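You operate a simulated robot arm through the tools that you are given. There is no shell and no other tool.

Carry out the task below with a simulated robot arm. There is one attempt and no reset: what you move stays moved.

Task
Drain the receiver into the catch tub; empty the tub into the trough.
Fine: the gauge reads below 1 bar; tub on the green mat, scale under its line, sump valve shut, tub back. After draining release the air to the grey band, valve left open. Set down upright: catch tub.

It is judged by the outcome, as a careful person would: the job done as asked, and still so three seconds after it is handed in. It fails if anything else is knocked over, pushed out of place, dropped, spilled or broken.

Robot
A 6-joint arm with a two-finger parallel gripper, fixed in place. Base frame: the origin is at the foot of the arm, x ahead of it, y to its left, z up; the work surface is at about z = 0.64. Lengths are in m, angles in rad, forces in N, time in s.
With the tool pointing down near the work surface it reaches from about 0.18 to 0.62 m from the base axis. Its first joint turns from -1.152 to 1.152 rad. Payload 2.7 kg.
The TCP is the grasp point between the finger pads, 0.023 m short of the fingertips. In the tool frame z runs along the fingers and y along their closing line. Largest opening 0.094 m; finger width 0.038, thickness 0.01; the body of the gripper, 0.054 by 0.096 m, starts 0.039 m behind the TCP.
Orientation is told as [roll, pitch, yaw] about the base's x, y, z axes, in that order, counted from this pose: with the fingers straight down and closing along the base's y, the tool's x points along the base's -x, its y along +y and its z along -z.

Tools
- The arm moves only by the tool apply_moves. Its argument "increments" is a list that holds one entry, the list of rows, each a list of 7 numbers: the shift along the base's x, y, z in m, then the turn, a rotation vector about the base's x, y, z in rad, then the opening, from 0 (shut) to 1 (fully open). In form: [[[tx, ty, tz, rx, ry, rz, jaw], ...]]. A call has 1 to 20 rows; each row is the pose to reach, as a shift and turn from the pose commanded when the call began. Each row takes 0.2 s and may step no farther than 0.05 m and 0.15 rad from the row before; otherwise, or with a gripper value out of range, the whole call is refused. A pose out of reach is approached as far as the arm can. The call stops where the force on the tool passes 40 N (or 10 N more than at its start, if that is more) or the arm is blocked; 0.2 s more then pass. Each finger travels about 0.045 m/s and halts on what it meets, pressing with about 43 N; the grip force reading is that of the motor and also rises with nothing between the fingers. The clock runs only during rows and for 0.2 s after the last one: add rows that repeat a pose to give the fingers time. The reply holds the time, the measured pose of the TCP, the force on the tool along the base axes, the opening and the grip force, in the units named above and with some noise, with the torque about the TCP (base axes, N m) and any sound that the robot's microphone picked up.
- Cameras (640 x 400 px; columns grow to the right, rows downward): "scene" is fixed at [0.0691, -0.4351, 1.3887]; the picture's right is [0.79, -0.61, 0.00], its down [-0.43, -0.55, -0.71] and it looks along [0.44, 0.56, -0.70] (base axes); focal length 375 px, centre (320, 200). "wrist" rides on the gripper at [0.086, 0.016, -0.075] in the tool frame; the picture's right is [-0.18, 0.98, 0.00], its down [-0.58, -0.11, -0.81] and it looks along [-0.79, -0.15, 0.59] (tool axes); focal length 243 px, centre (320, 200).
- grab_frame(camera): a new picture of that camera. It takes no simulated time.
- measure_at(camera, pixels): for up to 12 pixels [column, row] of the newest picture of that camera ("zoom" is the newest enlarged one), the place [x, y, z] in the base frame of the surface seen there, good to about 0.002 m. It takes no simulated time.
- close_up(camera, box): a new picture of the part [left, top, right, bottom] of that camera's present view, enlarged. It takes no simulated time.
- finish_job(): hands the job in; it is judged then, once.

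Unless the task says otherwise, let go and move clear before handing in.

The tools are called after "Call:" as name(argument=value, ...) on one line, values as JSON. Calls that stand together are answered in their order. apply_moves: Moves the arm, as the interface text tells. Its arguments: {"type":"object","properties":{"increments":{"type":"array","items":{"type":"array","items":{"type":"array","items":{"type":"number"}}}}},"required":["increments"]} The other tools are called the same way: grab_frame (camera) takes a picture; measure_at (camera, pixels) gives the place of the surface under pixels of a picture; close_up (camera, box) takes an enlarged picture of a part of a camera's view; finish_job () hands the job in.

At the start:

```text
clock: 0.0
tool_pos: [0.3123, 0.142, 0.9648]
orientation: [0.0, 0.0, 0.0]
contact_force: [-0.3, 0.2, 0.4]
torque: [-0.03, -0.01, 0.01]
gripper_width: 0.0941
grip_force: 0.0
```

scene: 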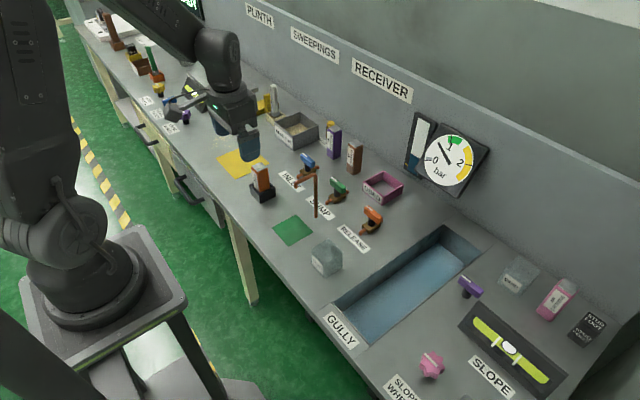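
wrist: 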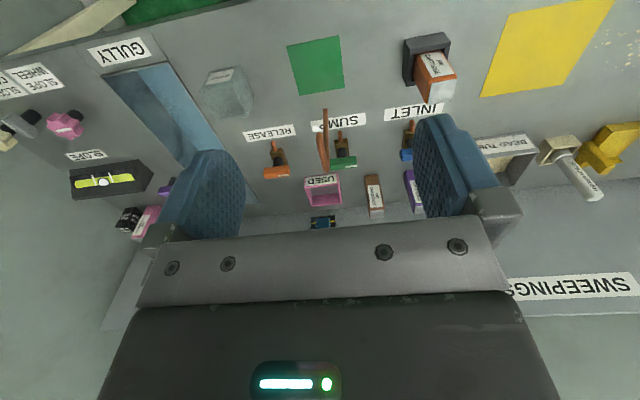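

The scene shows a receiver gauge around (450,160), three valves (inlet, sump, release) near (305,165), (338,188), (370,220), a green mat at (293,230), and a clear tub at (326,257). I'll look at enlarged views before moving.

Call:
close_up(camera="scene", box=[240, 130, 420, 290])

Call:
close_up(camera="scene", box=[390, 90, 510, 220])

Call:
close_up(camera="scene", box=[300, 220, 620, 400])

Call:
close_up(camera="scene", box=[60, 0, 300, 180])

Call:
close_up(camera="wrist", box=[180, 20, 460, 240])

```text
2.50 times, centred on (330, 210) of scene
```

zoom: 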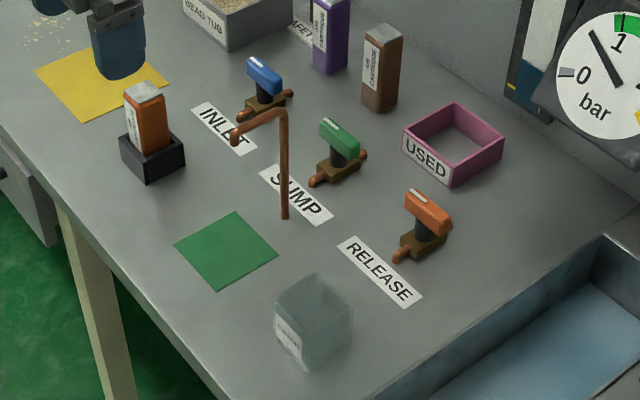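

```text
3.08 times, centred on (450, 155) of scene
```

zoom: 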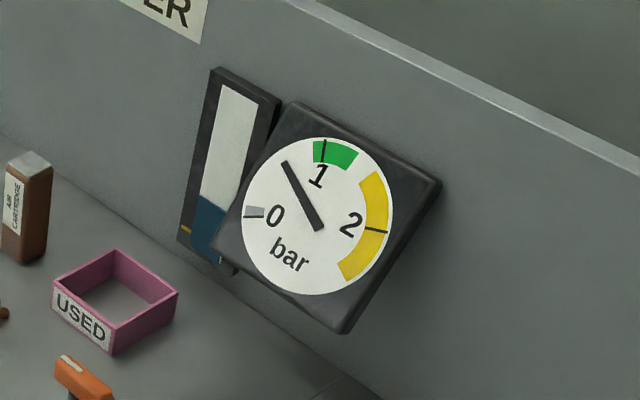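

```text
2.00 times, centred on (460, 310) of scene
```

zoom: 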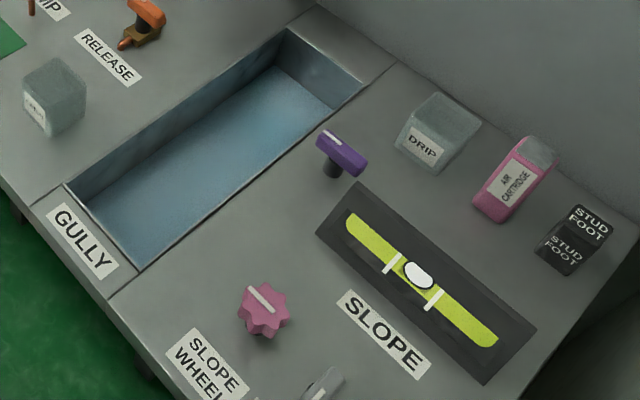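

```text
2.22 times, centred on (180, 90) of scene
```

zoom: 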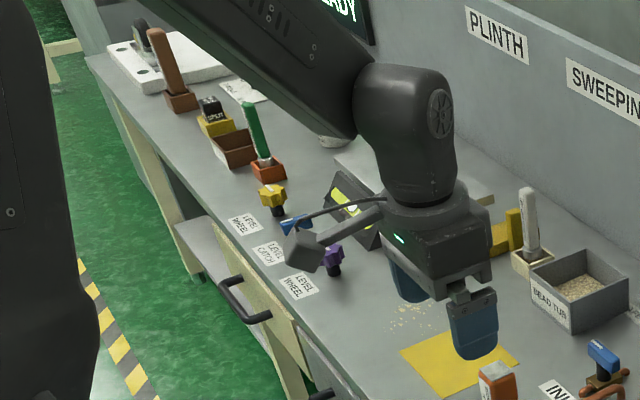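

```text
1.82 times, centred on (320, 130) of wrist
```

zoom: 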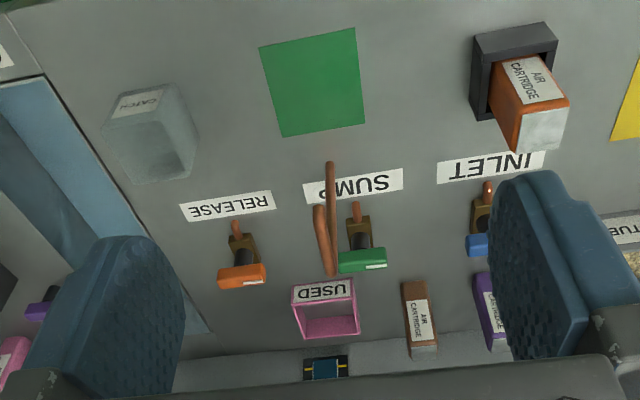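

The gauge reads about 0.7 bar (needle in zoom at (300,185)) and the sight glass level is above a yellow line. Now I'll measure the tub, mat, spout, valves and trough.

Call:
close_up(camera="scene", box=[290, 225, 360, 285])

Call:
measure_at(camera="scene", pixels=[[273, 231], [290, 246], [311, 232], [294, 215], [315, 216], [316, 180], [298, 181], [302, 183], [372, 213], [340, 183], [307, 160], [420, 175]])

Call:
measure_at(camera="wrist", pixels=[[228, 70], [208, 72], [262, 85], [205, 115], [255, 110], [278, 172], [342, 161], [408, 155], [326, 110], [322, 145], [290, 145], [180, 130]])

```text
6.67 times, centred on (325, 255) of scene
```

zoom: 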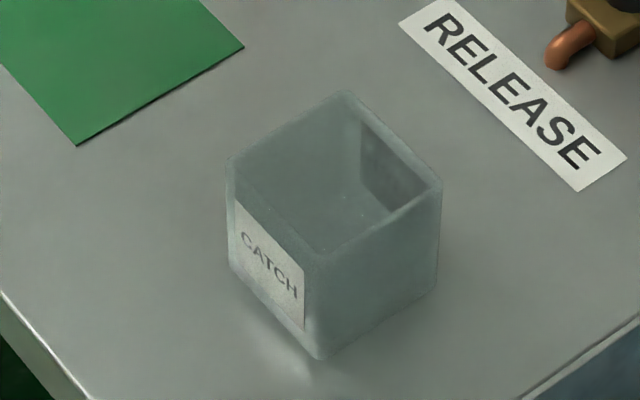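

```text
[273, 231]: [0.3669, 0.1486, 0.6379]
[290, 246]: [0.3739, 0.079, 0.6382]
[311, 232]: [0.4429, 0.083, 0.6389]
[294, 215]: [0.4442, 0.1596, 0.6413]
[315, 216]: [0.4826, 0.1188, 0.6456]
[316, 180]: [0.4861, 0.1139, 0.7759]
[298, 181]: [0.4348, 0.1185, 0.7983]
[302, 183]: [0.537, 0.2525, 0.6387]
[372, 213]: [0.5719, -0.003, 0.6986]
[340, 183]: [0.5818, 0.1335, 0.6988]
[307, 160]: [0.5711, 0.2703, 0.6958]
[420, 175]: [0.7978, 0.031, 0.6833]
```

```text
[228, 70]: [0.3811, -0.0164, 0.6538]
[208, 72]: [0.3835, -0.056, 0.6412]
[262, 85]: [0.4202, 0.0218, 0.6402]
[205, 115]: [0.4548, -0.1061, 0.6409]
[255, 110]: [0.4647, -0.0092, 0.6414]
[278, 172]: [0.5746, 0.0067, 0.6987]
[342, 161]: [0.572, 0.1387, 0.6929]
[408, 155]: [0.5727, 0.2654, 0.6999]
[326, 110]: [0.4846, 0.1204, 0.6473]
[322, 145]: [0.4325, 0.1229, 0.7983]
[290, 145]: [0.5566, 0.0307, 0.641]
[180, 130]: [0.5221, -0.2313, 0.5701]
```

The mat spans about x 0.37–0.44, y 0.08–0.155; the spout post is at (0.485,0.119) with an arm toward −x. Next I measure the tub itself in the latest zoom.

Call:
close_up(camera="scene", box=[290, 225, 360, 285])

Call:
measure_at(camera="zoom", pixels=[[230, 165], [345, 95], [437, 185], [318, 250], [320, 357], [235, 275], [435, 280], [265, 260], [380, 290], [330, 215], [380, 150], [290, 150]])

Call:
close_up(camera="scene", box=[280, 140, 400, 245])

```text
6.67 times, centred on (325, 255) of scene
```

zoom: 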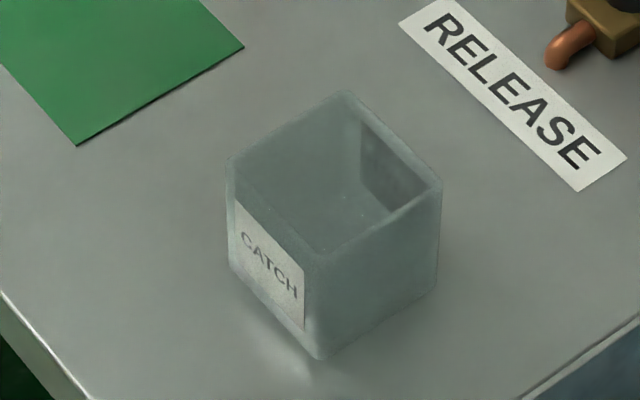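

```text
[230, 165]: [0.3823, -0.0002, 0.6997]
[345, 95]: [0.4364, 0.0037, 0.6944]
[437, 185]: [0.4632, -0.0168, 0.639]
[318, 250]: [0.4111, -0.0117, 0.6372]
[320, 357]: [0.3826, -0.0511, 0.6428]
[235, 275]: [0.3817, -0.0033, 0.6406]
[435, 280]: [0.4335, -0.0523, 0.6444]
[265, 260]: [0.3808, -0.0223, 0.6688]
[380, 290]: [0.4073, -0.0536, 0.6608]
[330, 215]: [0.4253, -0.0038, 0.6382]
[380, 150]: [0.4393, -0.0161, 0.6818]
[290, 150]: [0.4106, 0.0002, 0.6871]
```

```text
3.81 times, centred on (340, 192) of scene
```

zoom: 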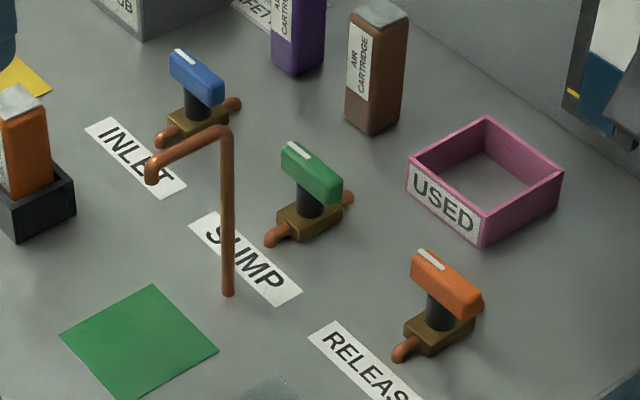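

The tub spans x 0.381–0.437, y −0.054–0.003, z 0.64–0.70. I'll measure the trough corners, handle ends and spout tip before moving.

Call:
measure_at(camera="zoom", pixels=[[152, 180], [150, 165], [178, 145], [225, 130], [228, 292], [287, 150], [338, 195], [300, 165], [417, 262], [480, 300], [175, 55], [222, 85]])

Call:
close_up(camera="scene", box=[320, 210, 500, 370])

```text
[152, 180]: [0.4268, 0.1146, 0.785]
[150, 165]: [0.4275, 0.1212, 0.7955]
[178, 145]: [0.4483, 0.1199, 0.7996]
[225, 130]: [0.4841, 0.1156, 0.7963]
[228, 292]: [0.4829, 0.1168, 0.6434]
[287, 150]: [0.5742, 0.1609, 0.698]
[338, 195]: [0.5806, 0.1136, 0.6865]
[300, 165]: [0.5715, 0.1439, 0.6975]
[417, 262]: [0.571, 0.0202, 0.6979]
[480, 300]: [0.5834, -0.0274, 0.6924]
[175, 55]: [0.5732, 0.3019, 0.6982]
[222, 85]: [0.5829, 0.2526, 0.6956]
```

```text
2.50 times, centred on (410, 290) of scene
```

zoom: 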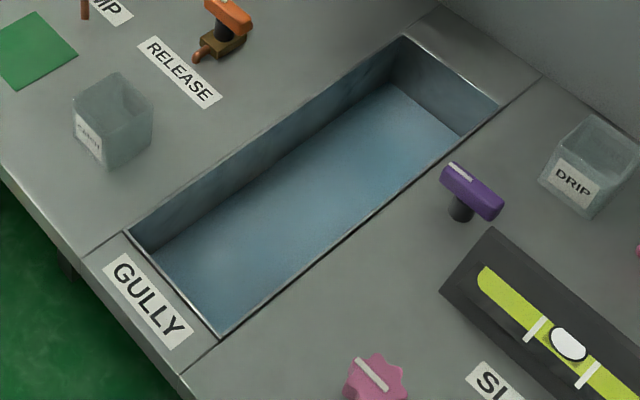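

The spout outlet is at (0.428,0.118,0.78). Now I measure the trough's rim and floor.

Call:
measure_at(camera="zoom", pixels=[[122, 230], [405, 33], [500, 107], [222, 340], [220, 310], [300, 200], [395, 100], [440, 130], [85, 258], [180, 375], [472, 175], [450, 208]])

Call:
apply_moves(increments=[[[0.01, -0.02, 0, 0, 0, -0.14, 1], [0.02, -0.04, 0, 0, 0, -0.28, 1], [0.03, -0.06, 0, 0, 0, -0.42, 1], [0.04, -0.08, 0, 0, 0, -0.56, 1], [0.05, -0.1, 0, 0, 0, -0.7, 1], [0.06, -0.12, 0, 0, 0, -0.84, 1], [0.07, -0.14, 0, 0, 0, -0.98, 1], [0.08, -0.16, 0, 0, 0, -1.12, 1], [0.09, -0.18, 0, 0, 0, -1.26, 1], [0.1, -0.2, -0.02, 0, 0, -1.4, 1], [0.108, -0.22, -0.04, 0, 0, -1.5, 1], [0.108, -0.242, -0.06, 0, 0, -1.5708, 1], [0.108, -0.242, -0.06, 0, 0, -1.5708, 1]]])

```text
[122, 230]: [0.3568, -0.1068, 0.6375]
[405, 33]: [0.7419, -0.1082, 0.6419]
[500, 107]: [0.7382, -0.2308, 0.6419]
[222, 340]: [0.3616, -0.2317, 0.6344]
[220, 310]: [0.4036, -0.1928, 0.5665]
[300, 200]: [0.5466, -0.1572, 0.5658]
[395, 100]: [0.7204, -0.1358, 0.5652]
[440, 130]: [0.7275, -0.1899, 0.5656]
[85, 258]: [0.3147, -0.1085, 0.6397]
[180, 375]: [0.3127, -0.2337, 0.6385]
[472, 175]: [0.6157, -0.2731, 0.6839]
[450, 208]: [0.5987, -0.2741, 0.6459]
```

```text
clock: 2.8
tool_pos: [0.4201, -0.1004, 0.903]
orientation: [0.001, 0.0, -1.571]
contact_force: [-0.8, 0.0, 0.8]
torque: [-0.01, -0.01, 0.01]
gripper_width: 0.0944
grip_force: 0.1
```

Trough is x 0.36–0.74, y −0.108…−0.232, floor z 0.566. The yaw −90° worked; now I test, in free air, the swing about x needed for pouring (to +1.3 rad).

Call:
apply_moves(increments=[[[0, 0, 0, 0.14, 0, 0, 1], [0, 0, 0, 0.28, 0, 0, 1], [0, 0, 0, 0.42, 0, 0, 1], [0, 0, 0, 0.56, 0, 0, 1], [0, 0, 0, 0.7, 0, 0, 1], [0, 0, 0, 0.84, 0, 0, 1], [0, 0, 0, 0.98, 0, 0, 1], [0, 0, 0, 1.12, 0, 0, 1], [0, 0, 0, 1.26, 0, 0, 1], [0, 0, 0, 1.4, 0, 0, 1], [0, 0, 0, 1.4, 0, 0, 1]]])

Call:
grab_frame(camera="scene")

```text
clock: 5.2
tool_pos: [0.4211, -0.1001, 0.904]
orientation: [0.003, 1.402, -1.567]
contact_force: [-0.4, -0.6, 0.2]
torque: [-0.02, -0.02, -0.01]
gripper_width: 0.0939
grip_force: 0.1
```

```text
taken
```

scene: 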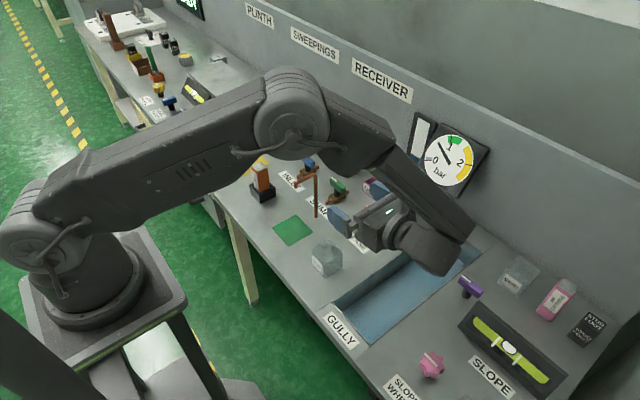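

The +1.4 rad swing works. Before picking orientations, I check the cartridge holder at (262,185) near the mat, since the wrist camera could hit it; then rotate back.

Call:
measure_at(camera="scene", pixels=[[259, 166], [268, 168], [262, 180], [255, 196], [264, 203], [273, 190], [262, 192]])

Call:
apply_moves(increments=[[[0, 0, 0, -0.14, 0, 0, 1], [0, 0, 0, -0.28, 0, 0, 1], [0, 0, 0, -0.42, 0, 0, 1], [0, 0, 0, -0.56, 0, 0, 1], [0, 0, 0, -0.7, 0, 0, 1], [0, 0, 0, -0.84, 0, 0, 1], [0, 0, 0, -0.98, 0, 0, 1], [0, 0, 0, -1.12, 0, 0, 1], [0, 0, 0, -1.26, 0, 0, 1], [0, 0, 0, -1.4, 0, 0, 1], [0, 0, 0, -1.4, 0, 0, 1]]])

Call:
apply_moves(increments=[[[0, 0, 0, 0, 0, 0.14, 1], [0, 0, 0, 0, 0, 0.28, 1], [0, 0, 0, 0, 0, 0.42, 1], [0, 0, 0, 0, 0, 0.56, 1], [0, 0, 0, 0, 0, 0.7, 1], [0, 0, 0, 0, 0, 0.84, 1], [0, 0, 0, 0, 0, 0.98, 1], [0, 0, 0, 0, 0, 1.12, 1], [0, 0, 0, 0, 0, 1.26, 1], [0, 0, 0, 0, 0, 1.4, 1], [0, 0, 0, 0, 0, 1.5708, 1], [0, 0, 0, 0, 0, 1.5708, 1]]])

Call:
apply_moves(increments=[[[0, 0, 0, 0, 0, 0.14, 1], [0, 0, 0, 0, 0, 0.28, 1], [0, 0, 0, 0, 0, 0.42, 1], [0, 0, 0, 0, 0, 0.56, 1], [0, 0, 0, 0, 0, 0.7, 1], [0, 0, 0, 0, 0, 0.84, 1], [0, 0, 0, 0, 0, 0.98, 1], [0, 0, 0, 0, 0, 1.12, 1], [0, 0, 0, 0, 0, 1.26, 1], [0, 0, 0, 0, 0, 1.4, 1], [0, 0, 0, 0, 0, 1.5708, 1], [0, 0, 0, 0, 0, 1.5708, 1]]])

```text
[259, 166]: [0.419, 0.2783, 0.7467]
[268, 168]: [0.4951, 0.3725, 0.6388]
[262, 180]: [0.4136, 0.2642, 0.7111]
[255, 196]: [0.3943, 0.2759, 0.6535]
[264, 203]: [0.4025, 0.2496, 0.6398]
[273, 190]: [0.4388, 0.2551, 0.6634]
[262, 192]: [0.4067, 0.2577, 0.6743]
```

```text
clock: 7.6
tool_pos: [0.4217, -0.0983, 0.9038]
orientation: [0.003, 0.0, -1.572]
contact_force: [0.1, 0.2, -0.3]
torque: [0.01, 0.01, 0.03]
gripper_width: 0.0941
grip_force: 0.0
```

```text
refused: row 11 steps farther than a row can; nothing moved
```

```text
refused: row 11 steps farther than a row can; nothing moved
```

The cartridge holder occupies y ≥ 0.25 near x 0.41, too close for the camera side, so I'll approach the mat from −y with yaw +90. Rotating there now.

Call:
apply_moves(increments=[[[0, 0, 0, 0, 0, 0.145, 1], [0, 0, 0, 0, 0, 0.29, 1], [0, 0, 0, 0, 0, 0.435, 1], [0, 0, 0, 0, 0, 0.58, 1], [0, 0, 0, 0, 0, 0.725, 1], [0, 0, 0, 0, 0, 0.87, 1], [0, 0, 0, 0, 0, 1.015, 1], [0, 0, 0, 0, 0, 1.16, 1], [0, 0, 0, 0, 0, 1.305, 1], [0, 0, 0, 0, 0, 1.45, 1], [0, 0, 0, 0, 0, 1.5708, 1], [0, 0, 0, 0, 0, 1.5708, 1]]])

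Call:
apply_moves(increments=[[[0, 0, 0, 0, 0, 0.145, 1], [0, 0, 0, 0, 0, 0.29, 1], [0, 0, 0, 0, 0, 0.435, 1], [0, 0, 0, 0, 0, 0.58, 1], [0, 0, 0, 0, 0, 0.725, 1], [0, 0, 0, 0, 0, 0.87, 1], [0, 0, 0, 0, 0, 1.015, 1], [0, 0, 0, 0, 0, 1.16, 1], [0, 0, 0, 0, 0, 1.305, 1], [0, 0, 0, 0, 0, 1.45, 1], [0, 0, 0, 0, 0, 1.5708, 1], [0, 0, 0, 0, 0, 1.5708, 1]]])

Call:
apply_moves(increments=[[[0.01, -0.01, 0, -0.14, 0, 0, 1], [0.02, -0.02, 0, -0.28, 0, 0, 1], [0.03, -0.03, 0, -0.42, 0, 0, 1], [0.04, -0.04, 0, -0.56, 0, 0, 1], [0.05, -0.05, 0, -0.7, 0, 0, 1], [0.06, -0.06, 0, -0.84, 0, 0, 1], [0.07, -0.06, 0, -0.98, 0, 0, 1], [0.08, -0.06, 0, -1.12, 0, 0, 1], [0.08, -0.06, 0, -1.26, 0, 0, 1], [0.08, -0.06, 0, -1.4, 0, 0, 1], [0.08, -0.06, 0, -1.4, 0, 0, 1]]])

Call:
grab_frame(camera="scene")

```text
clock: 10.2
tool_pos: [0.4204, -0.0997, 0.9043]
orientation: [0.002, 0.0, 0.003]
contact_force: [1.1, 0.4, -0.2]
torque: [0.02, 0.01, 0.01]
gripper_width: 0.094
grip_force: 0.1
```

```text
clock: 12.8
tool_pos: [0.4217, -0.0989, 0.9053]
orientation: [0.0, -0.001, 1.572]
contact_force: [0.7, -0.2, -0.5]
torque: [0.0, -0.02, 0.0]
gripper_width: 0.0939
grip_force: 0.1
```

```text
clock: 15.2
tool_pos: [0.5003, -0.1595, 0.9041]
orientation: [-0.003, 1.401, 1.567]
contact_force: [-0.2, 0.1, 0.1]
torque: [0.0, 0.04, -0.01]
gripper_width: 0.0939
grip_force: 0.0
```

```text
taken
```

scene: 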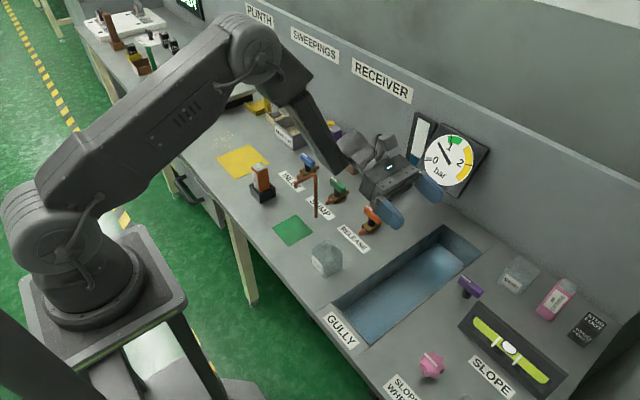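

Yaw +90 with the −1.4 rad swing also works. Next I go to a hover over the catch tub with the tool tilted +0.5 rad (gripper on the −y side).

Call:
apply_moves(increments=[[[-0.0065, 0.0099, -0.003, 0.1357, 0, 0, 1], [-0.013, 0.0197, -0.006, 0.2714, 0, 0, 1], [-0.0196, 0.0296, -0.009, 0.4071, 0, 0, 1], [-0.0261, 0.0394, -0.012, 0.5429, 0, 0, 1], [-0.0326, 0.0493, -0.016, 0.6786, 0, 0, 1], [-0.0391, 0.0591, -0.019, 0.8143, 0, 0, 1], [-0.0456, 0.069, -0.022, 0.95, 0, 0, 1], [-0.0522, 0.0789, -0.025, 1.0857, 0, 0, 1], [-0.0587, 0.0887, -0.029, 1.2214, 0, 0, 1], [-0.0652, 0.0986, -0.032, 1.3571, 0, 0, 1], [-0.0717, 0.1084, -0.035, 1.4929, 0, 0, 1], [-0.0783, 0.1183, -0.038, 1.6286, 0, 0, 1], [-0.0848, 0.1281, -0.041, 1.7643, 0, 0, 1], [-0.0913, 0.138, -0.045, 1.9, 0, 0, 1], [-0.0913, 0.138, -0.045, 1.9, 0, 0, 1]]])

Call:
grab_frame(camera="wrist")

Call:
grab_frame(camera="scene")

```text
clock: 18.4
tool_pos: [0.4093, -0.0213, 0.8589]
orientation: [-0.001, -0.5, 1.571]
contact_force: [-0.2, -0.4, -0.6]
torque: [-0.01, 0.02, -0.04]
gripper_width: 0.0942
grip_force: 0.0
```

```text
taken
```

wrist: 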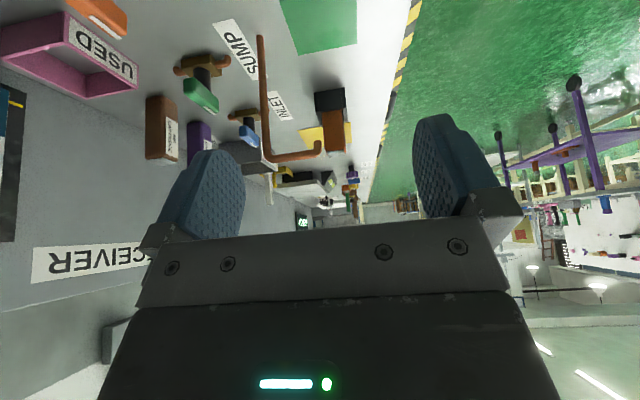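

```text
taken
```

scene: 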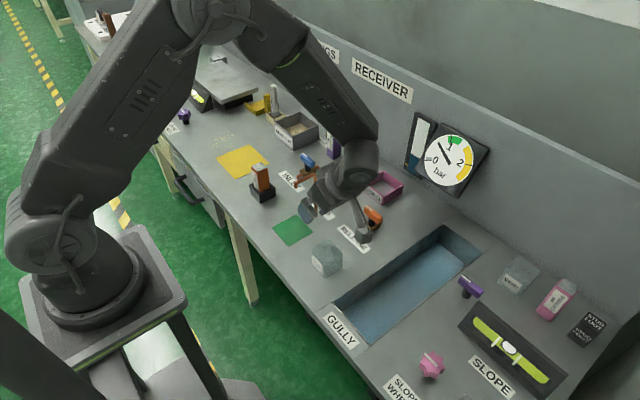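

Hover pose is as intended (0.409,−0.021,0.859, tilt 0.5). Descending around the tub, still open.

Call:
apply_moves(increments=[[[0, 0, -0.04, 0, 0, 0, 1], [0, 0, -0.08, 0, 0, 0, 1], [0, 0, -0.11, 0, 0, 0, 1], [0, 0, -0.135, 0, 0, 0, 1], [0, 0, -0.155, 0, 0, 0, 1], [0, 0, -0.168, 0, 0, 0, 1], [0, 0, -0.177, 0, 0, 0, 1], [0, 0, -0.177, 0, 0, 0, 1]]])

Call:
grab_frame(camera="wrist")

Call:
close_up(camera="scene", box=[270, 180, 430, 300])

```text
clock: 20.2
tool_pos: [0.4091, -0.0209, 0.6814]
orientation: [-0.001, -0.498, 1.57]
contact_force: [-0.1, 0.4, -0.1]
torque: [0.01, -0.03, 0.01]
gripper_width: 0.0939
grip_force: 0.1
```

```text
taken
```

wrist: 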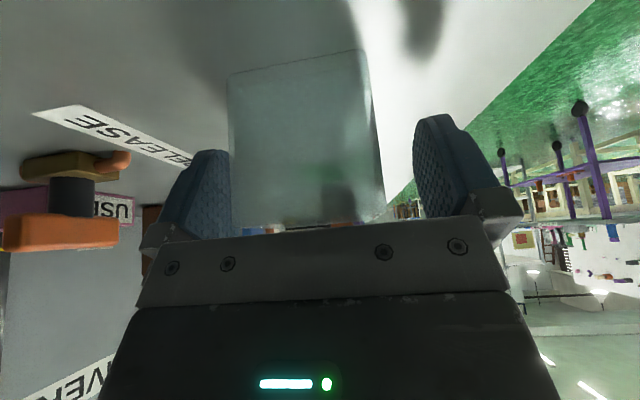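

```text
3.33 times, centred on (350, 240) of scene
```

zoom: 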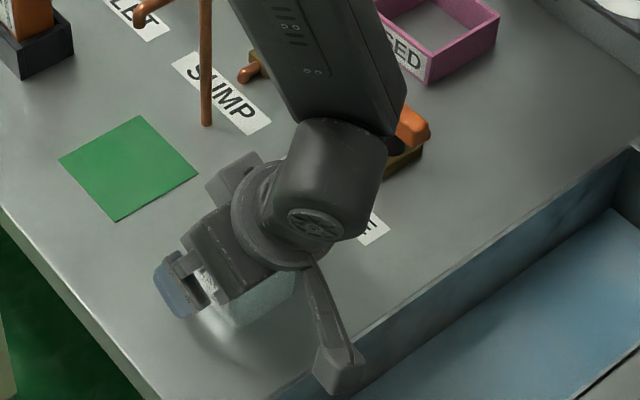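

The tub sits between the fingers (wrist view, tub at (300,140) between pads). Closing the grip.

Call:
apply_moves(increments=[[[0, 0, 0, 0, 0, 0, 0.75], [0, 0, 0, 0, 0, 0, 0.5], [0, 0, 0, 0, 0, 0, 0.4], [0, 0, 0, 0, 0, 0, 0.4], [0, 0, 0, 0, 0, 0, 0.4]]])

Call:
close_up(camera="scene", box=[250, 160, 370, 260])

Call:
measure_at(camera="zoom", pixels=[[126, 380], [215, 458], [330, 380], [235, 298], [170, 340], [175, 420], [270, 425], [285, 338]])

```text
clock: 21.4
tool_pos: [0.4089, -0.0217, 0.6806]
orientation: [0.0, -0.498, 1.572]
contact_force: [-0.2, 0.6, 0.2]
torque: [0.0, 0.01, -0.05]
gripper_width: 0.0557
grip_force: 42.4
```

```text
4.00 times, centred on (310, 210) of scene
```

zoom: 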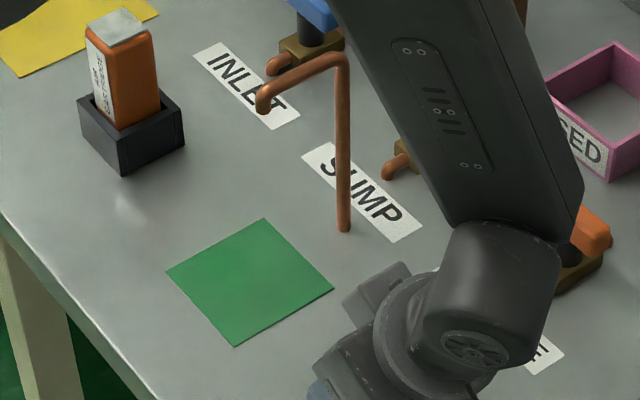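

```text
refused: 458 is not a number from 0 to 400
```

Gripped at 0.056 m with 42 N. I measure the mat's edges in this zoom to set the placing spot.

Call:
measure_at(camera="zoom", pixels=[[167, 270], [235, 345], [332, 287], [264, 219], [262, 105], [262, 90], [300, 65], [340, 60], [344, 220], [390, 290], [480, 250], [450, 120]])

```text
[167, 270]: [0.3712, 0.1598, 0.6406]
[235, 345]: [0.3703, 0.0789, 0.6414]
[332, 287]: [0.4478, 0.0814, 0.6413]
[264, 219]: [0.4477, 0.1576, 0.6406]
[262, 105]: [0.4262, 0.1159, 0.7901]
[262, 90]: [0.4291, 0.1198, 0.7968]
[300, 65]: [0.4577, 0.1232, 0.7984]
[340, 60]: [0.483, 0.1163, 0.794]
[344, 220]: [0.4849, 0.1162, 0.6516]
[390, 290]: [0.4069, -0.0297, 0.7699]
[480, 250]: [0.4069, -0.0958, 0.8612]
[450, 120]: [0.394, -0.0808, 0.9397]
```

Mat spans x 0.370–0.448, y 0.079–0.159. I'll lift the tub 25 mm and slide it +y under the spout, stopping above the mat to check.

Call:
apply_moves(increments=[[[0, 0, 0.012, 0, 0, 0, 0.4], [0, 0, 0.025, 0, 0, 0, 0.4], [0.002, 0.025, 0.025, 0, 0, 0, 0.4], [0.004, 0.05, 0.025, 0, 0, 0, 0.4], [0.006, 0.075, 0.025, 0, 0, 0, 0.4], [0.007, 0.1, 0.025, 0, 0, 0, 0.4], [0.007, 0.115, 0.025, 0, 0, 0, 0.4], [0.007, 0.13, 0.025, 0, 0, 0, 0.4], [0.007, 0.1415, 0.025, 0, 0, 0, 0.4], [0.007, 0.1415, 0.025, 0, 0, 0, 0.4]]])

Call:
close_up(camera="scene", box=[220, 140, 380, 270])

Call:
grab_frame(camera="wrist")

```text
clock: 23.2
tool_pos: [0.4179, 0.1007, 0.706]
orientation: [0.001, -0.49, 1.56]
contact_force: [1.2, -6.5, -3.0]
torque: [0.51, 0.1, -0.1]
gripper_width: 0.0552
grip_force: 43.1
stopped in row 9: the force on the tool passed its limit at 61 N (the readings are from after the stop); the commanded pose is now the measured one
```

```text
3.08 times, centred on (300, 205) of scene
```

zoom: 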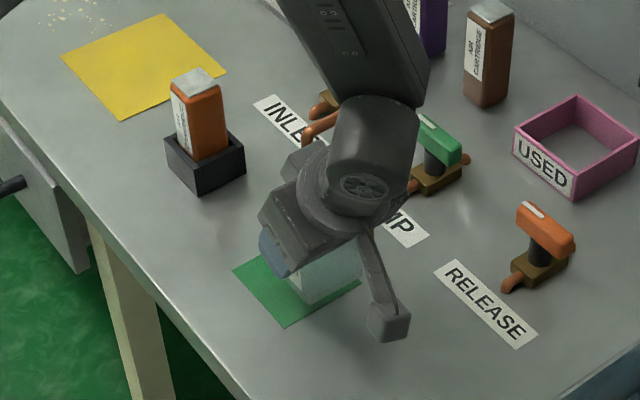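

```text
taken
```

wrist: 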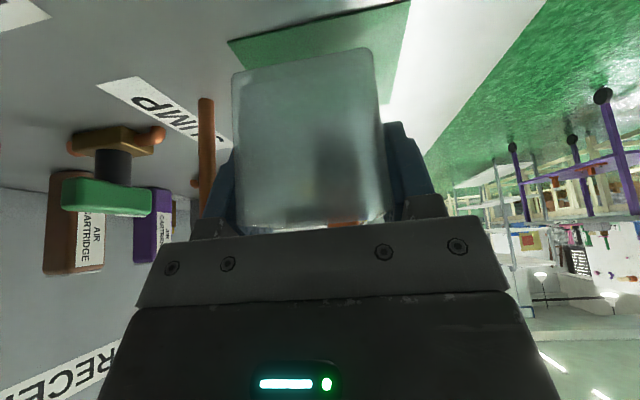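

The tool touched the spout at TCP y≈0.10 (61 N, −y push), apparently with the gripper's side box near zoom (300,165). I back off in −y first and then inspect.

Call:
measure_at(camera="zoom", pixels=[[300, 155], [310, 165], [290, 165], [320, 145], [310, 200], [345, 210], [285, 200]])

Call:
apply_moves(increments=[[[0, -0.01, 0, 0, 0, 0, 0.4], [0, -0.025, 0, 0, 0, 0, 0.4], [-0.002, -0.045, 0, 0, 0, 0, 0.4], [-0.002, -0.065, 0, 0, 0, 0, 0.4], [-0.002, -0.065, 0, 0, 0, 0, 0.4]]])

Call:
close_up(camera="scene", box=[220, 140, 380, 270])

```text
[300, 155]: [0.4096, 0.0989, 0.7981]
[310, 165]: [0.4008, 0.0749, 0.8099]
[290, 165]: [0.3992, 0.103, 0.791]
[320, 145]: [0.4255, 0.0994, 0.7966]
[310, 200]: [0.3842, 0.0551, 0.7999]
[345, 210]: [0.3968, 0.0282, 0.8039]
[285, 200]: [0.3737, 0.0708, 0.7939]
```

```text
clock: 24.4
tool_pos: [0.4157, 0.0357, 0.707]
orientation: [0.0, -0.492, 1.563]
contact_force: [-0.2, 0.3, -0.5]
torque: [0.0, -0.01, -0.03]
gripper_width: 0.0557
grip_force: 43.2
```

```text
3.08 times, centred on (300, 205) of scene
```

zoom: 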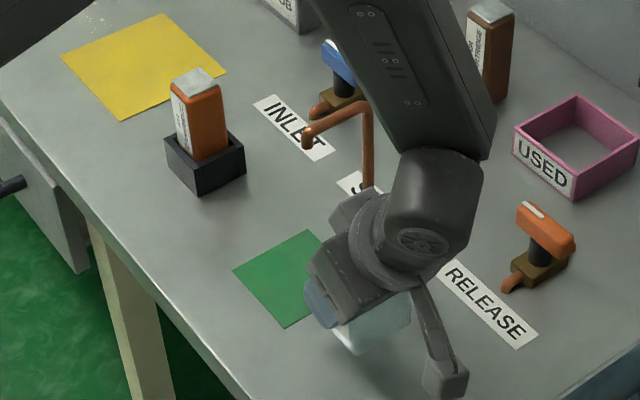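

The spout is intact; the gripper's side box (≈43 mm off-axis) was the obstacle. I'll set the tub down here on the bench and regrasp with a larger tilt (0.75 rad), which clears the spout by ~2 cm.

Call:
apply_moves(increments=[[[0, 0, -0.008, 0.008, 0, 0.008, 0.4], [0, 0, -0.016, 0.008, 0, 0.008, 0.4], [0, 0, -0.021, 0.008, 0, 0.008, 0.4], [0, 0, -0.0245, 0.008, 0, 0.008, 0.4], [0, 0, -0.0245, 0.008, 0, 0.008, 0.4]]])

```text
clock: 25.6
tool_pos: [0.4162, 0.0363, 0.6818]
orientation: [0.002, -0.5, 1.568]
contact_force: [0.3, 0.2, -0.4]
torque: [-0.03, 0.02, 0.0]
gripper_width: 0.0557
grip_force: 43.5
```

No contact force yet at z 0.6818; I lower a further 1–2 mm in small steps to feel the bench.

Call:
apply_moves(increments=[[[0, 0, -0.0008, 0, 0, 0, 0.4], [0, 0, -0.0015, 0, 0, 0, 0.4], [0, 0, -0.0015, 0, 0, 0, 0.4]]])

```text
clock: 26.4
tool_pos: [0.416, 0.037, 0.6819]
orientation: [0.0, -0.5, 1.571]
contact_force: [-7.1, -4.4, 24.9]
torque: [-0.47, 0.2, -0.04]
gripper_width: 0.0557
grip_force: 42.9
```

Bench contact felt (25 N). I ease up 1 mm, open, retreat upward, and tilt to 0.75.

Call:
apply_moves(increments=[[[0, 0, 0.001, 0, 0, 0, 0.4], [0, 0, 0.001, 0, 0, 0, 0.6], [0, 0, 0.001, 0, 0, 0, 0.8], [0, 0, 0.001, 0, 0, 0, 0.9], [0, 0, 0.001, 0, 0, 0, 0.9], [0, 0, 0.02, 0, 0, 0, 0.9], [0, 0, 0.05, 0, 0, 0, 0.9], [0, 0, 0.07, 0.12, 0, 0, 0.9], [0, 0, 0.07, 0.25, 0, 0, 0.9], [0, 0, 0.07, 0.25, 0, 0, 0.9]]])

Call:
close_up(camera="scene", box=[240, 160, 400, 280])

Call:
grab_frame(camera="wrist")

```text
clock: 28.6
tool_pos: [0.4144, 0.0351, 0.7503]
orientation: [0.001, -0.75, 1.57]
contact_force: [0.2, 0.0, 0.2]
torque: [0.0, -0.01, 0.02]
gripper_width: 0.0848
grip_force: 0.0
```

```text
3.33 times, centred on (320, 220) of scene
```

zoom: 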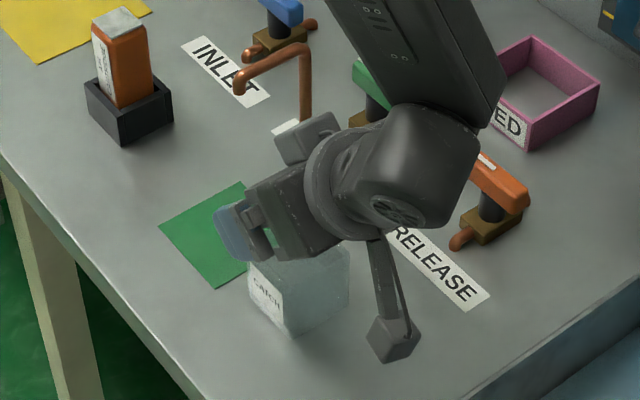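

```text
taken
```

wrist: 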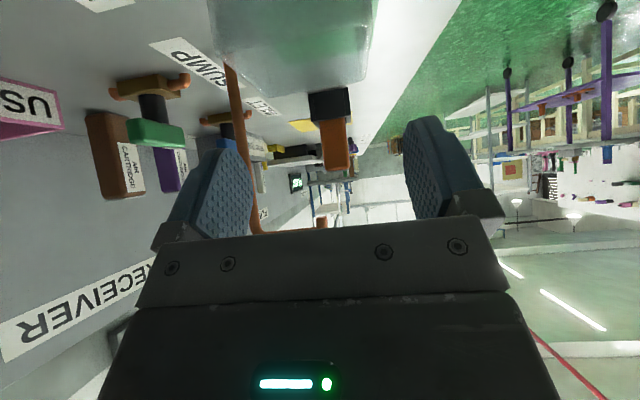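

The tub stands on the bench at zoom (300,290). I measure it to align the steeper grasp.

Call:
measure_at(camera="zoom", pixels=[[253, 268], [256, 300], [285, 332], [300, 300], [330, 290], [345, 295], [270, 290], [348, 250]])

Call:
measure_at(camera="wrist", pixels=[[225, 40], [365, 40], [290, 40], [290, 75], [230, 85], [355, 80]])

```text
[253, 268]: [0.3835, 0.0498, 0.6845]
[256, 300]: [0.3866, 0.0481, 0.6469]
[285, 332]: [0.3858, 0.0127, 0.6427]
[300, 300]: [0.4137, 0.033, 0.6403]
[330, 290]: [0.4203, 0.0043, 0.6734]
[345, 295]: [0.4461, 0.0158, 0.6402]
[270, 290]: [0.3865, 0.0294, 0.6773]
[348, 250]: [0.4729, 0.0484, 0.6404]
```

```text
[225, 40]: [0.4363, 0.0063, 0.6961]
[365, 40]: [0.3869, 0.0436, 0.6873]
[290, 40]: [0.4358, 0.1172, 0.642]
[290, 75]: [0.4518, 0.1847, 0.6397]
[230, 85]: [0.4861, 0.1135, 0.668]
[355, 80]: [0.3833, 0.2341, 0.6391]
```

Tub is centred near (0.4145,0.033). Descending with the 0.75 rad tilt to z≈0.682 and gripping.

Call:
apply_moves(increments=[[[0, 0.001, -0.025, 0, 0, 0, 0.9], [0, 0.001, -0.045, 0, 0, 0, 0.9], [0, 0.001, -0.058, 0, 0, 0, 0.9], [0, 0.001, -0.068, 0, 0, 0, 0.9], [0, 0.001, -0.068, 0, 0, 0, 0.9]]])

Call:
grab_frame(camera="wrist")

Call:
close_up(camera="scene", box=[240, 160, 400, 280])

```text
clock: 29.9
tool_pos: [0.4159, 0.0359, 0.6818]
orientation: [0.0, -0.749, 1.569]
contact_force: [0.4, 0.0, -1.0]
torque: [-0.02, -0.01, 0.0]
gripper_width: 0.0846
grip_force: 0.1
```

```text
taken
```

wrist: 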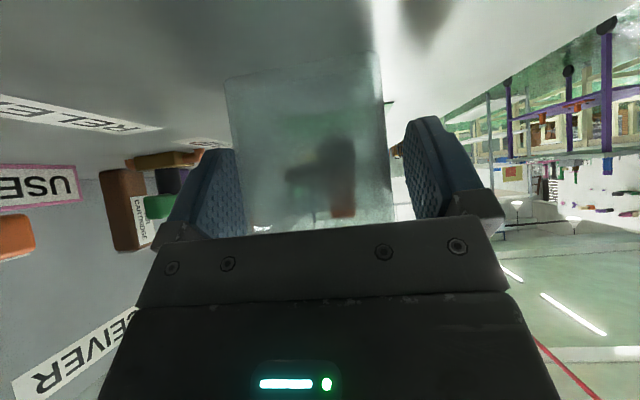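

```text
3.33 times, centred on (320, 220) of scene
```

zoom: 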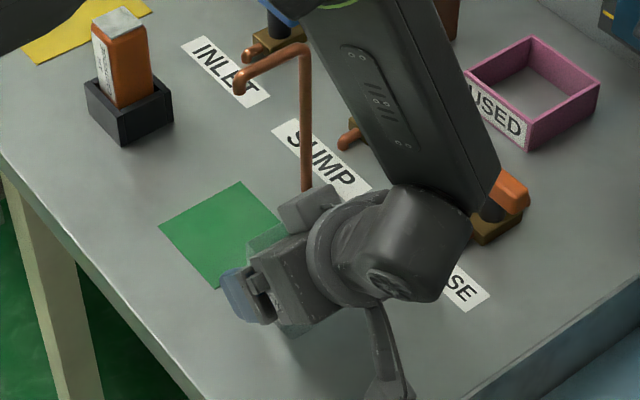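

Tub is between the pads again with no contact. Gripping, lifting 6 mm and sliding +y under the spout.

Call:
apply_moves(increments=[[[0, 0, 0, 0, 0, 0, 0.7], [0, 0, 0, 0, 0, 0, 0.5], [0, 0, 0, 0, 0, 0, 0.4], [0, 0, 0, 0, 0, 0, 0.4], [0, 0, 0.006, 0, 0, 0, 0.4], [0, 0.02, 0.006, 0, 0, 0, 0.4], [0, 0.04, 0.006, 0, 0, 0, 0.4], [0, 0.055, 0.006, 0, 0, 0, 0.4], [0, 0.065, 0.006, 0, 0, 0, 0.4], [0, 0.075, 0.006, 0, 0, 0, 0.4], [0, 0.0825, 0.006, 0, 0, 0, 0.4], [0, 0.0825, 0.006, 0, 0, 0, 0.4]]])

Call:
grab_frame(camera="wrist")

Call:
close_up(camera="scene", box=[240, 160, 400, 280])

```text
clock: 32.5
tool_pos: [0.413, 0.1207, 0.6885]
orientation: [0.001, -0.751, 1.568]
contact_force: [0.2, -0.4, -0.4]
torque: [-0.04, 0.0, -0.02]
gripper_width: 0.055
grip_force: 43.2
```

```text
taken
```

wrist: 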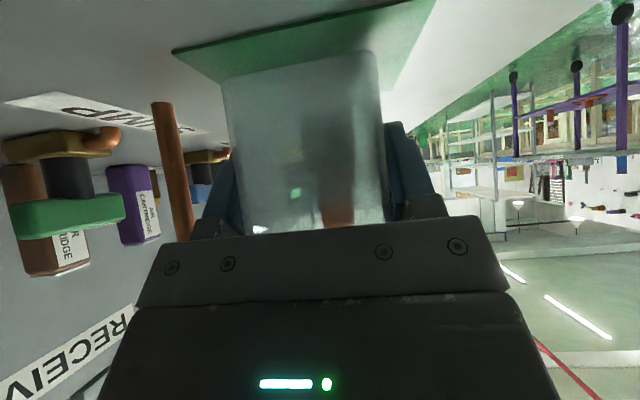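

```text
3.33 times, centred on (320, 220) of scene
```

zoom: 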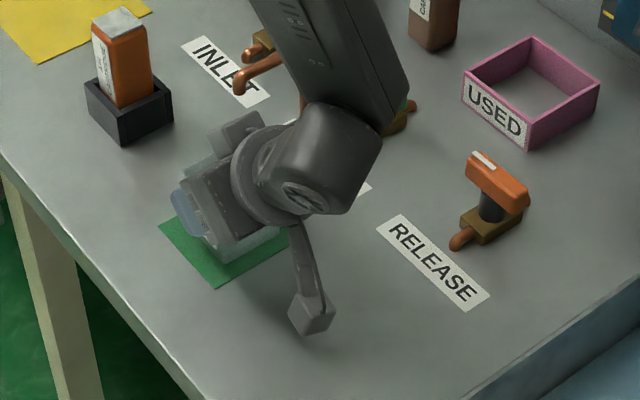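

Clear of the spout this time (forces ~0). Shifting +2 mm in x and lowering gently onto the mat.

Call:
apply_moves(increments=[[[0.002, -0.001, -0.002, 0, 0, 0, 0.4], [0.002, -0.001, -0.004, 0, 0, 0, 0.4], [0.002, -0.001, -0.005, 0, 0, 0, 0.4], [0.002, -0.001, -0.005, 0, 0, 0, 0.4]]])

```text
clock: 33.5
tool_pos: [0.417, 0.1184, 0.6834]
orientation: [0.001, -0.753, 1.571]
contact_force: [-4.8, -0.4, 17.9]
torque: [-0.32, 0.13, -0.07]
gripper_width: 0.0554
grip_force: 43.0
```

Mat contact felt (18 N). Releasing with partial opening and retreating straight along −y.

Call:
apply_moves(increments=[[[0, 0, 0.0005, 0, 0, 0, 0.5], [0, 0, 0.0005, 0, 0, 0, 0.65], [0, 0, 0.0005, 0, 0, 0, 0.76], [0, 0, 0.0005, 0, 0, 0, 0.76], [0, -0.02, 0.0005, 0, 0, 0, 0.76], [0, -0.045, 0.0005, 0, 0, 0, 0.76], [0, -0.085, 0.0005, 0, 0, 0, 0.76], [0, -0.125, 0.02, 0, 0, 0, 0.76], [0, -0.15, 0.06, 0, 0, 0, 0.76], [0, -0.15, 0.1, 0, 0, 0, 0.76], [0, -0.15, 0.14, 0, 0, 0, 0.76], [0, -0.15, 0.14, 0, 0, 0, 0.76]]])

Call:
grab_frame(camera="scene")

Call:
close_up(camera="scene", box=[250, 160, 370, 260])

```text
clock: 36.0
tool_pos: [0.4186, -0.0324, 0.8231]
orientation: [0.002, -0.75, 1.568]
contact_force: [-0.7, 0.5, -0.5]
torque: [0.01, 0.02, 0.01]
gripper_width: 0.0715
grip_force: 0.1
```

```text
taken
```

scene: 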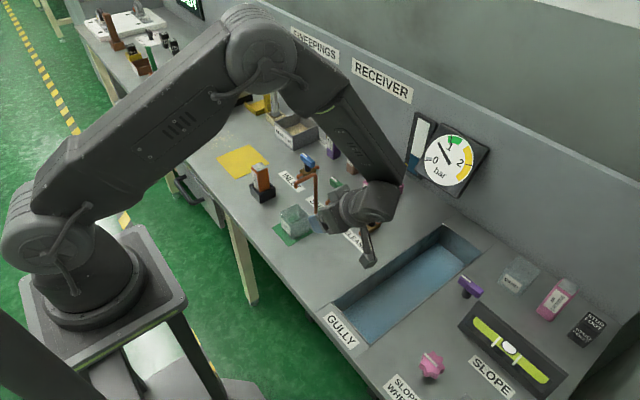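

```text
4.00 times, centred on (310, 210) of scene
```

zoom: 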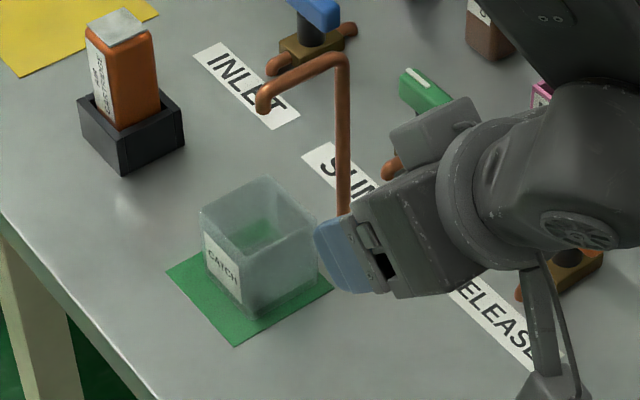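

The tub is on the mat with the spout above it. I verify the tub edges against the spout position.

Call:
measure_at(camera="zoom", pixels=[[205, 275], [245, 312], [215, 225], [202, 215], [265, 180], [268, 270], [240, 240], [290, 205], [262, 105]])

Call:
close_up(camera="scene", box=[395, 100, 495, 200])

```text
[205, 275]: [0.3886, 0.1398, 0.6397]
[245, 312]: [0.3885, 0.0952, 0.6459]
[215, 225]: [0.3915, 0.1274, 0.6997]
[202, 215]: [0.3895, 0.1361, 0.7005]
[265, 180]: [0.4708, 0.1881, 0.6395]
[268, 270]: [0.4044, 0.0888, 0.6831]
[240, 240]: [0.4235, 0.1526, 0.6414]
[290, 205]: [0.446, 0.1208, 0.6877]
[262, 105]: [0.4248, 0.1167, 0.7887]
```

```text
4.00 times, centred on (445, 150) of scene
```

zoom: 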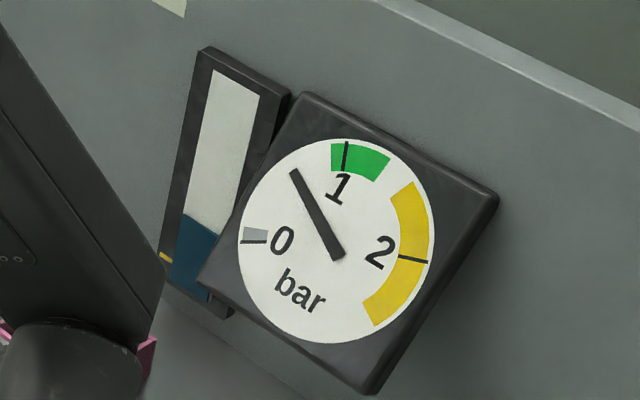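

Tub occupies x 0.388–0.446, y 0.088–0.145, directly under the outlet. Next I raise, go vertical and hover above the green sump handle at (0.577,0.137).

Call:
apply_moves(increments=[[[0, 0, 0.03, -0.14, 0, 0, 0.76], [0, 0, 0.06, -0.28, 0, 0, 0.76], [0.02, 0, 0.09, -0.42, 0, 0, 0.76], [0.05, 0, 0.09, -0.56, 0, 0, 0.7], [0.08, 0.02, 0.09, -0.7, 0, 0, 0.7], [0.11, 0.05, 0.09, -0.75, 0, 0, 0.7], [0.14, 0.09, 0.09, -0.75, 0, 0, 0.7], [0.16, 0.13, 0.09, -0.75, 0, 0, 0.7], [0.16, 0.169, 0.08, -0.75, 0, 0, 0.7], [0.16, 0.169, 0.05, -0.75, 0, 0, 0.7], [0.16, 0.169, 0.05, -0.75, 0, 0, 0.7]]])

Call:
grab_frame(camera="scene")

Call:
grab_frame(camera="wrist")

```text
clock: 38.5
tool_pos: [0.5802, 0.1378, 0.8734]
orientation: [0.002, -0.001, 1.569]
contact_force: [-1.0, 0.3, 0.3]
torque: [0.01, 0.03, -0.02]
gripper_width: 0.0659
grip_force: 0.0
```

```text
taken
```

scene: 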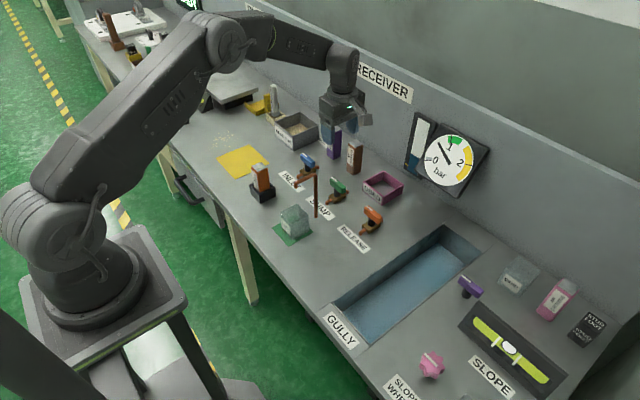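

```text
taken
```

wrist: 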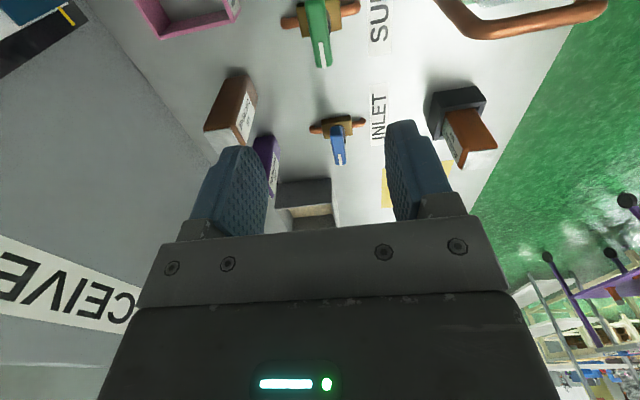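

Gauge and handles are both visible. I zoom into the handles to get exact geometry.

Call:
close_up(camera="scene", box=[315, 160, 395, 240])

Call:
measure_at(camera="zoom", pixels=[[115, 150], [135, 155], [235, 215], [180, 185], [180, 205], [235, 240], [170, 240], [175, 290], [400, 375], [530, 460]])

```text
5.00 times, centred on (355, 200) of scene
```

zoom: 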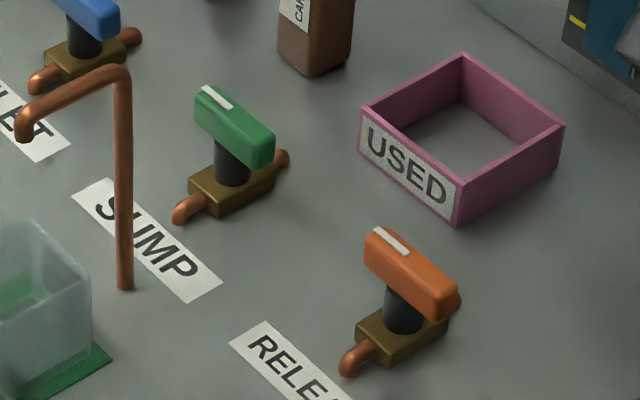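

```text
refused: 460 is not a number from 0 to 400
```

Call:
measure_at(camera="zoom", pixels=[[198, 95], [215, 95], [270, 145], [235, 115], [235, 140], [200, 125], [265, 165], [232, 180], [215, 205], [370, 235], [445, 300], [410, 265]])

```text
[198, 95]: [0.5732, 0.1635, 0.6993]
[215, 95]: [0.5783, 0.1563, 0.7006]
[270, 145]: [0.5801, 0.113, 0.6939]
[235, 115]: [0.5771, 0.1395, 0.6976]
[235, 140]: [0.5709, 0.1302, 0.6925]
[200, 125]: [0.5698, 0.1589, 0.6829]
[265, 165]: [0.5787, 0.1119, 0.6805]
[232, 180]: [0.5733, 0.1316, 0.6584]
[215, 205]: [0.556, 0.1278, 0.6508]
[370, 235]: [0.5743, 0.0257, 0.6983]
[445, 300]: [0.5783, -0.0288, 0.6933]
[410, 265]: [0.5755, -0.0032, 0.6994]
```

The sump handle spans y 0.111–0.165 at x≈0.577, z 0.68–0.70. Descending over it with fingertips just at handle depth, then gripping.

Call:
apply_moves(increments=[[[0, 0, -0.045, 0, 0, 0, 0.6], [0, 0, -0.09, 0, 0, 0, 0.6], [0, 0, -0.125, 0, 0, 0, 0.6], [0, 0, -0.15, 0, 0, 0, 0.6], [0, 0, -0.169, 0, 0, 0, 0.6], [0, 0, -0.169, 0, 0, 0, 0.6]]])

Call:
grab_frame(camera="wrist")

Call:
close_up(camera="scene", box=[260, 130, 420, 250])

```text
clock: 39.9
tool_pos: [0.5783, 0.1397, 0.7042]
orientation: [-0.001, 0.0, 1.569]
contact_force: [0.3, 0.6, 0.1]
torque: [0.03, 0.0, -0.02]
gripper_width: 0.0564
grip_force: 0.2
```

```text
taken
```

wrist: 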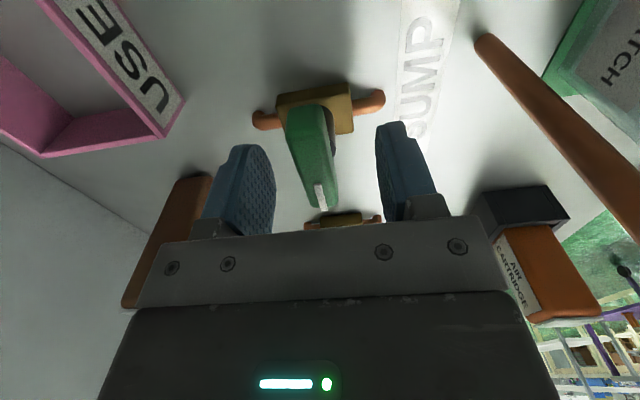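

```text
3.33 times, centred on (340, 190) of scene
```

zoom: 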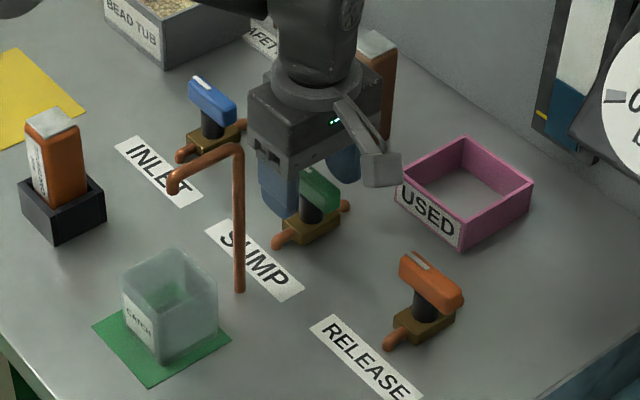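

The handle is centred between the pads (wrist view (315,160)). Gripping, then a small CCW test turn of 0.15 rad watching the torque.

Call:
apply_moves(increments=[[[0, 0, 0, 0, 0, 0, 0.3], [0, 0, 0, 0, 0, 0, 0.1], [0, 0, 0, 0, 0, 0, 0.05], [0, 0, 0, 0, 0, 0, 0.05], [0, 0, 0, 0, 0, 0, 0.05]]])

Call:
apply_moves(increments=[[[0, 0, 0, 0, 0, 0.05, 0.05], [0, 0, 0, 0, 0, 0.1, 0.05]]])

Call:
close_up(camera="scene", box=[260, 130, 420, 250])

```text
clock: 41.0
tool_pos: [0.58, 0.1397, 0.7061]
orientation: [-0.007, -0.001, 1.57]
contact_force: [29.7, 1.4, -8.7]
torque: [-0.02, 0.52, 0.04]
gripper_width: 0.0171
grip_force: 45.4
```

```text
clock: 41.6
tool_pos: [0.5795, 0.1384, 0.7062]
orientation: [-0.008, -0.001, 1.67]
contact_force: [36.0, 0.1, -12.7]
torque: [-0.02, 0.46, -0.05]
gripper_width: 0.017
grip_force: 45.3
```

```text
3.33 times, centred on (340, 190) of scene
```

zoom: 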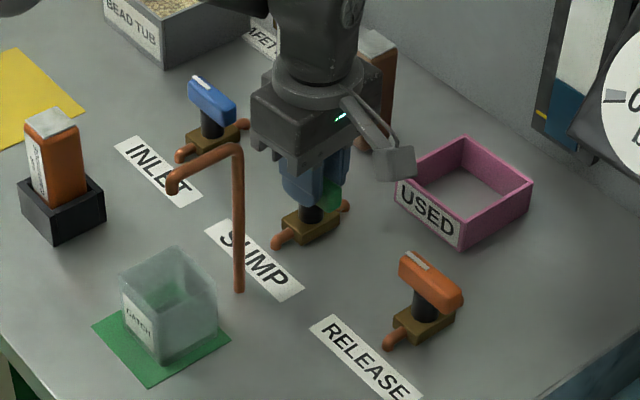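

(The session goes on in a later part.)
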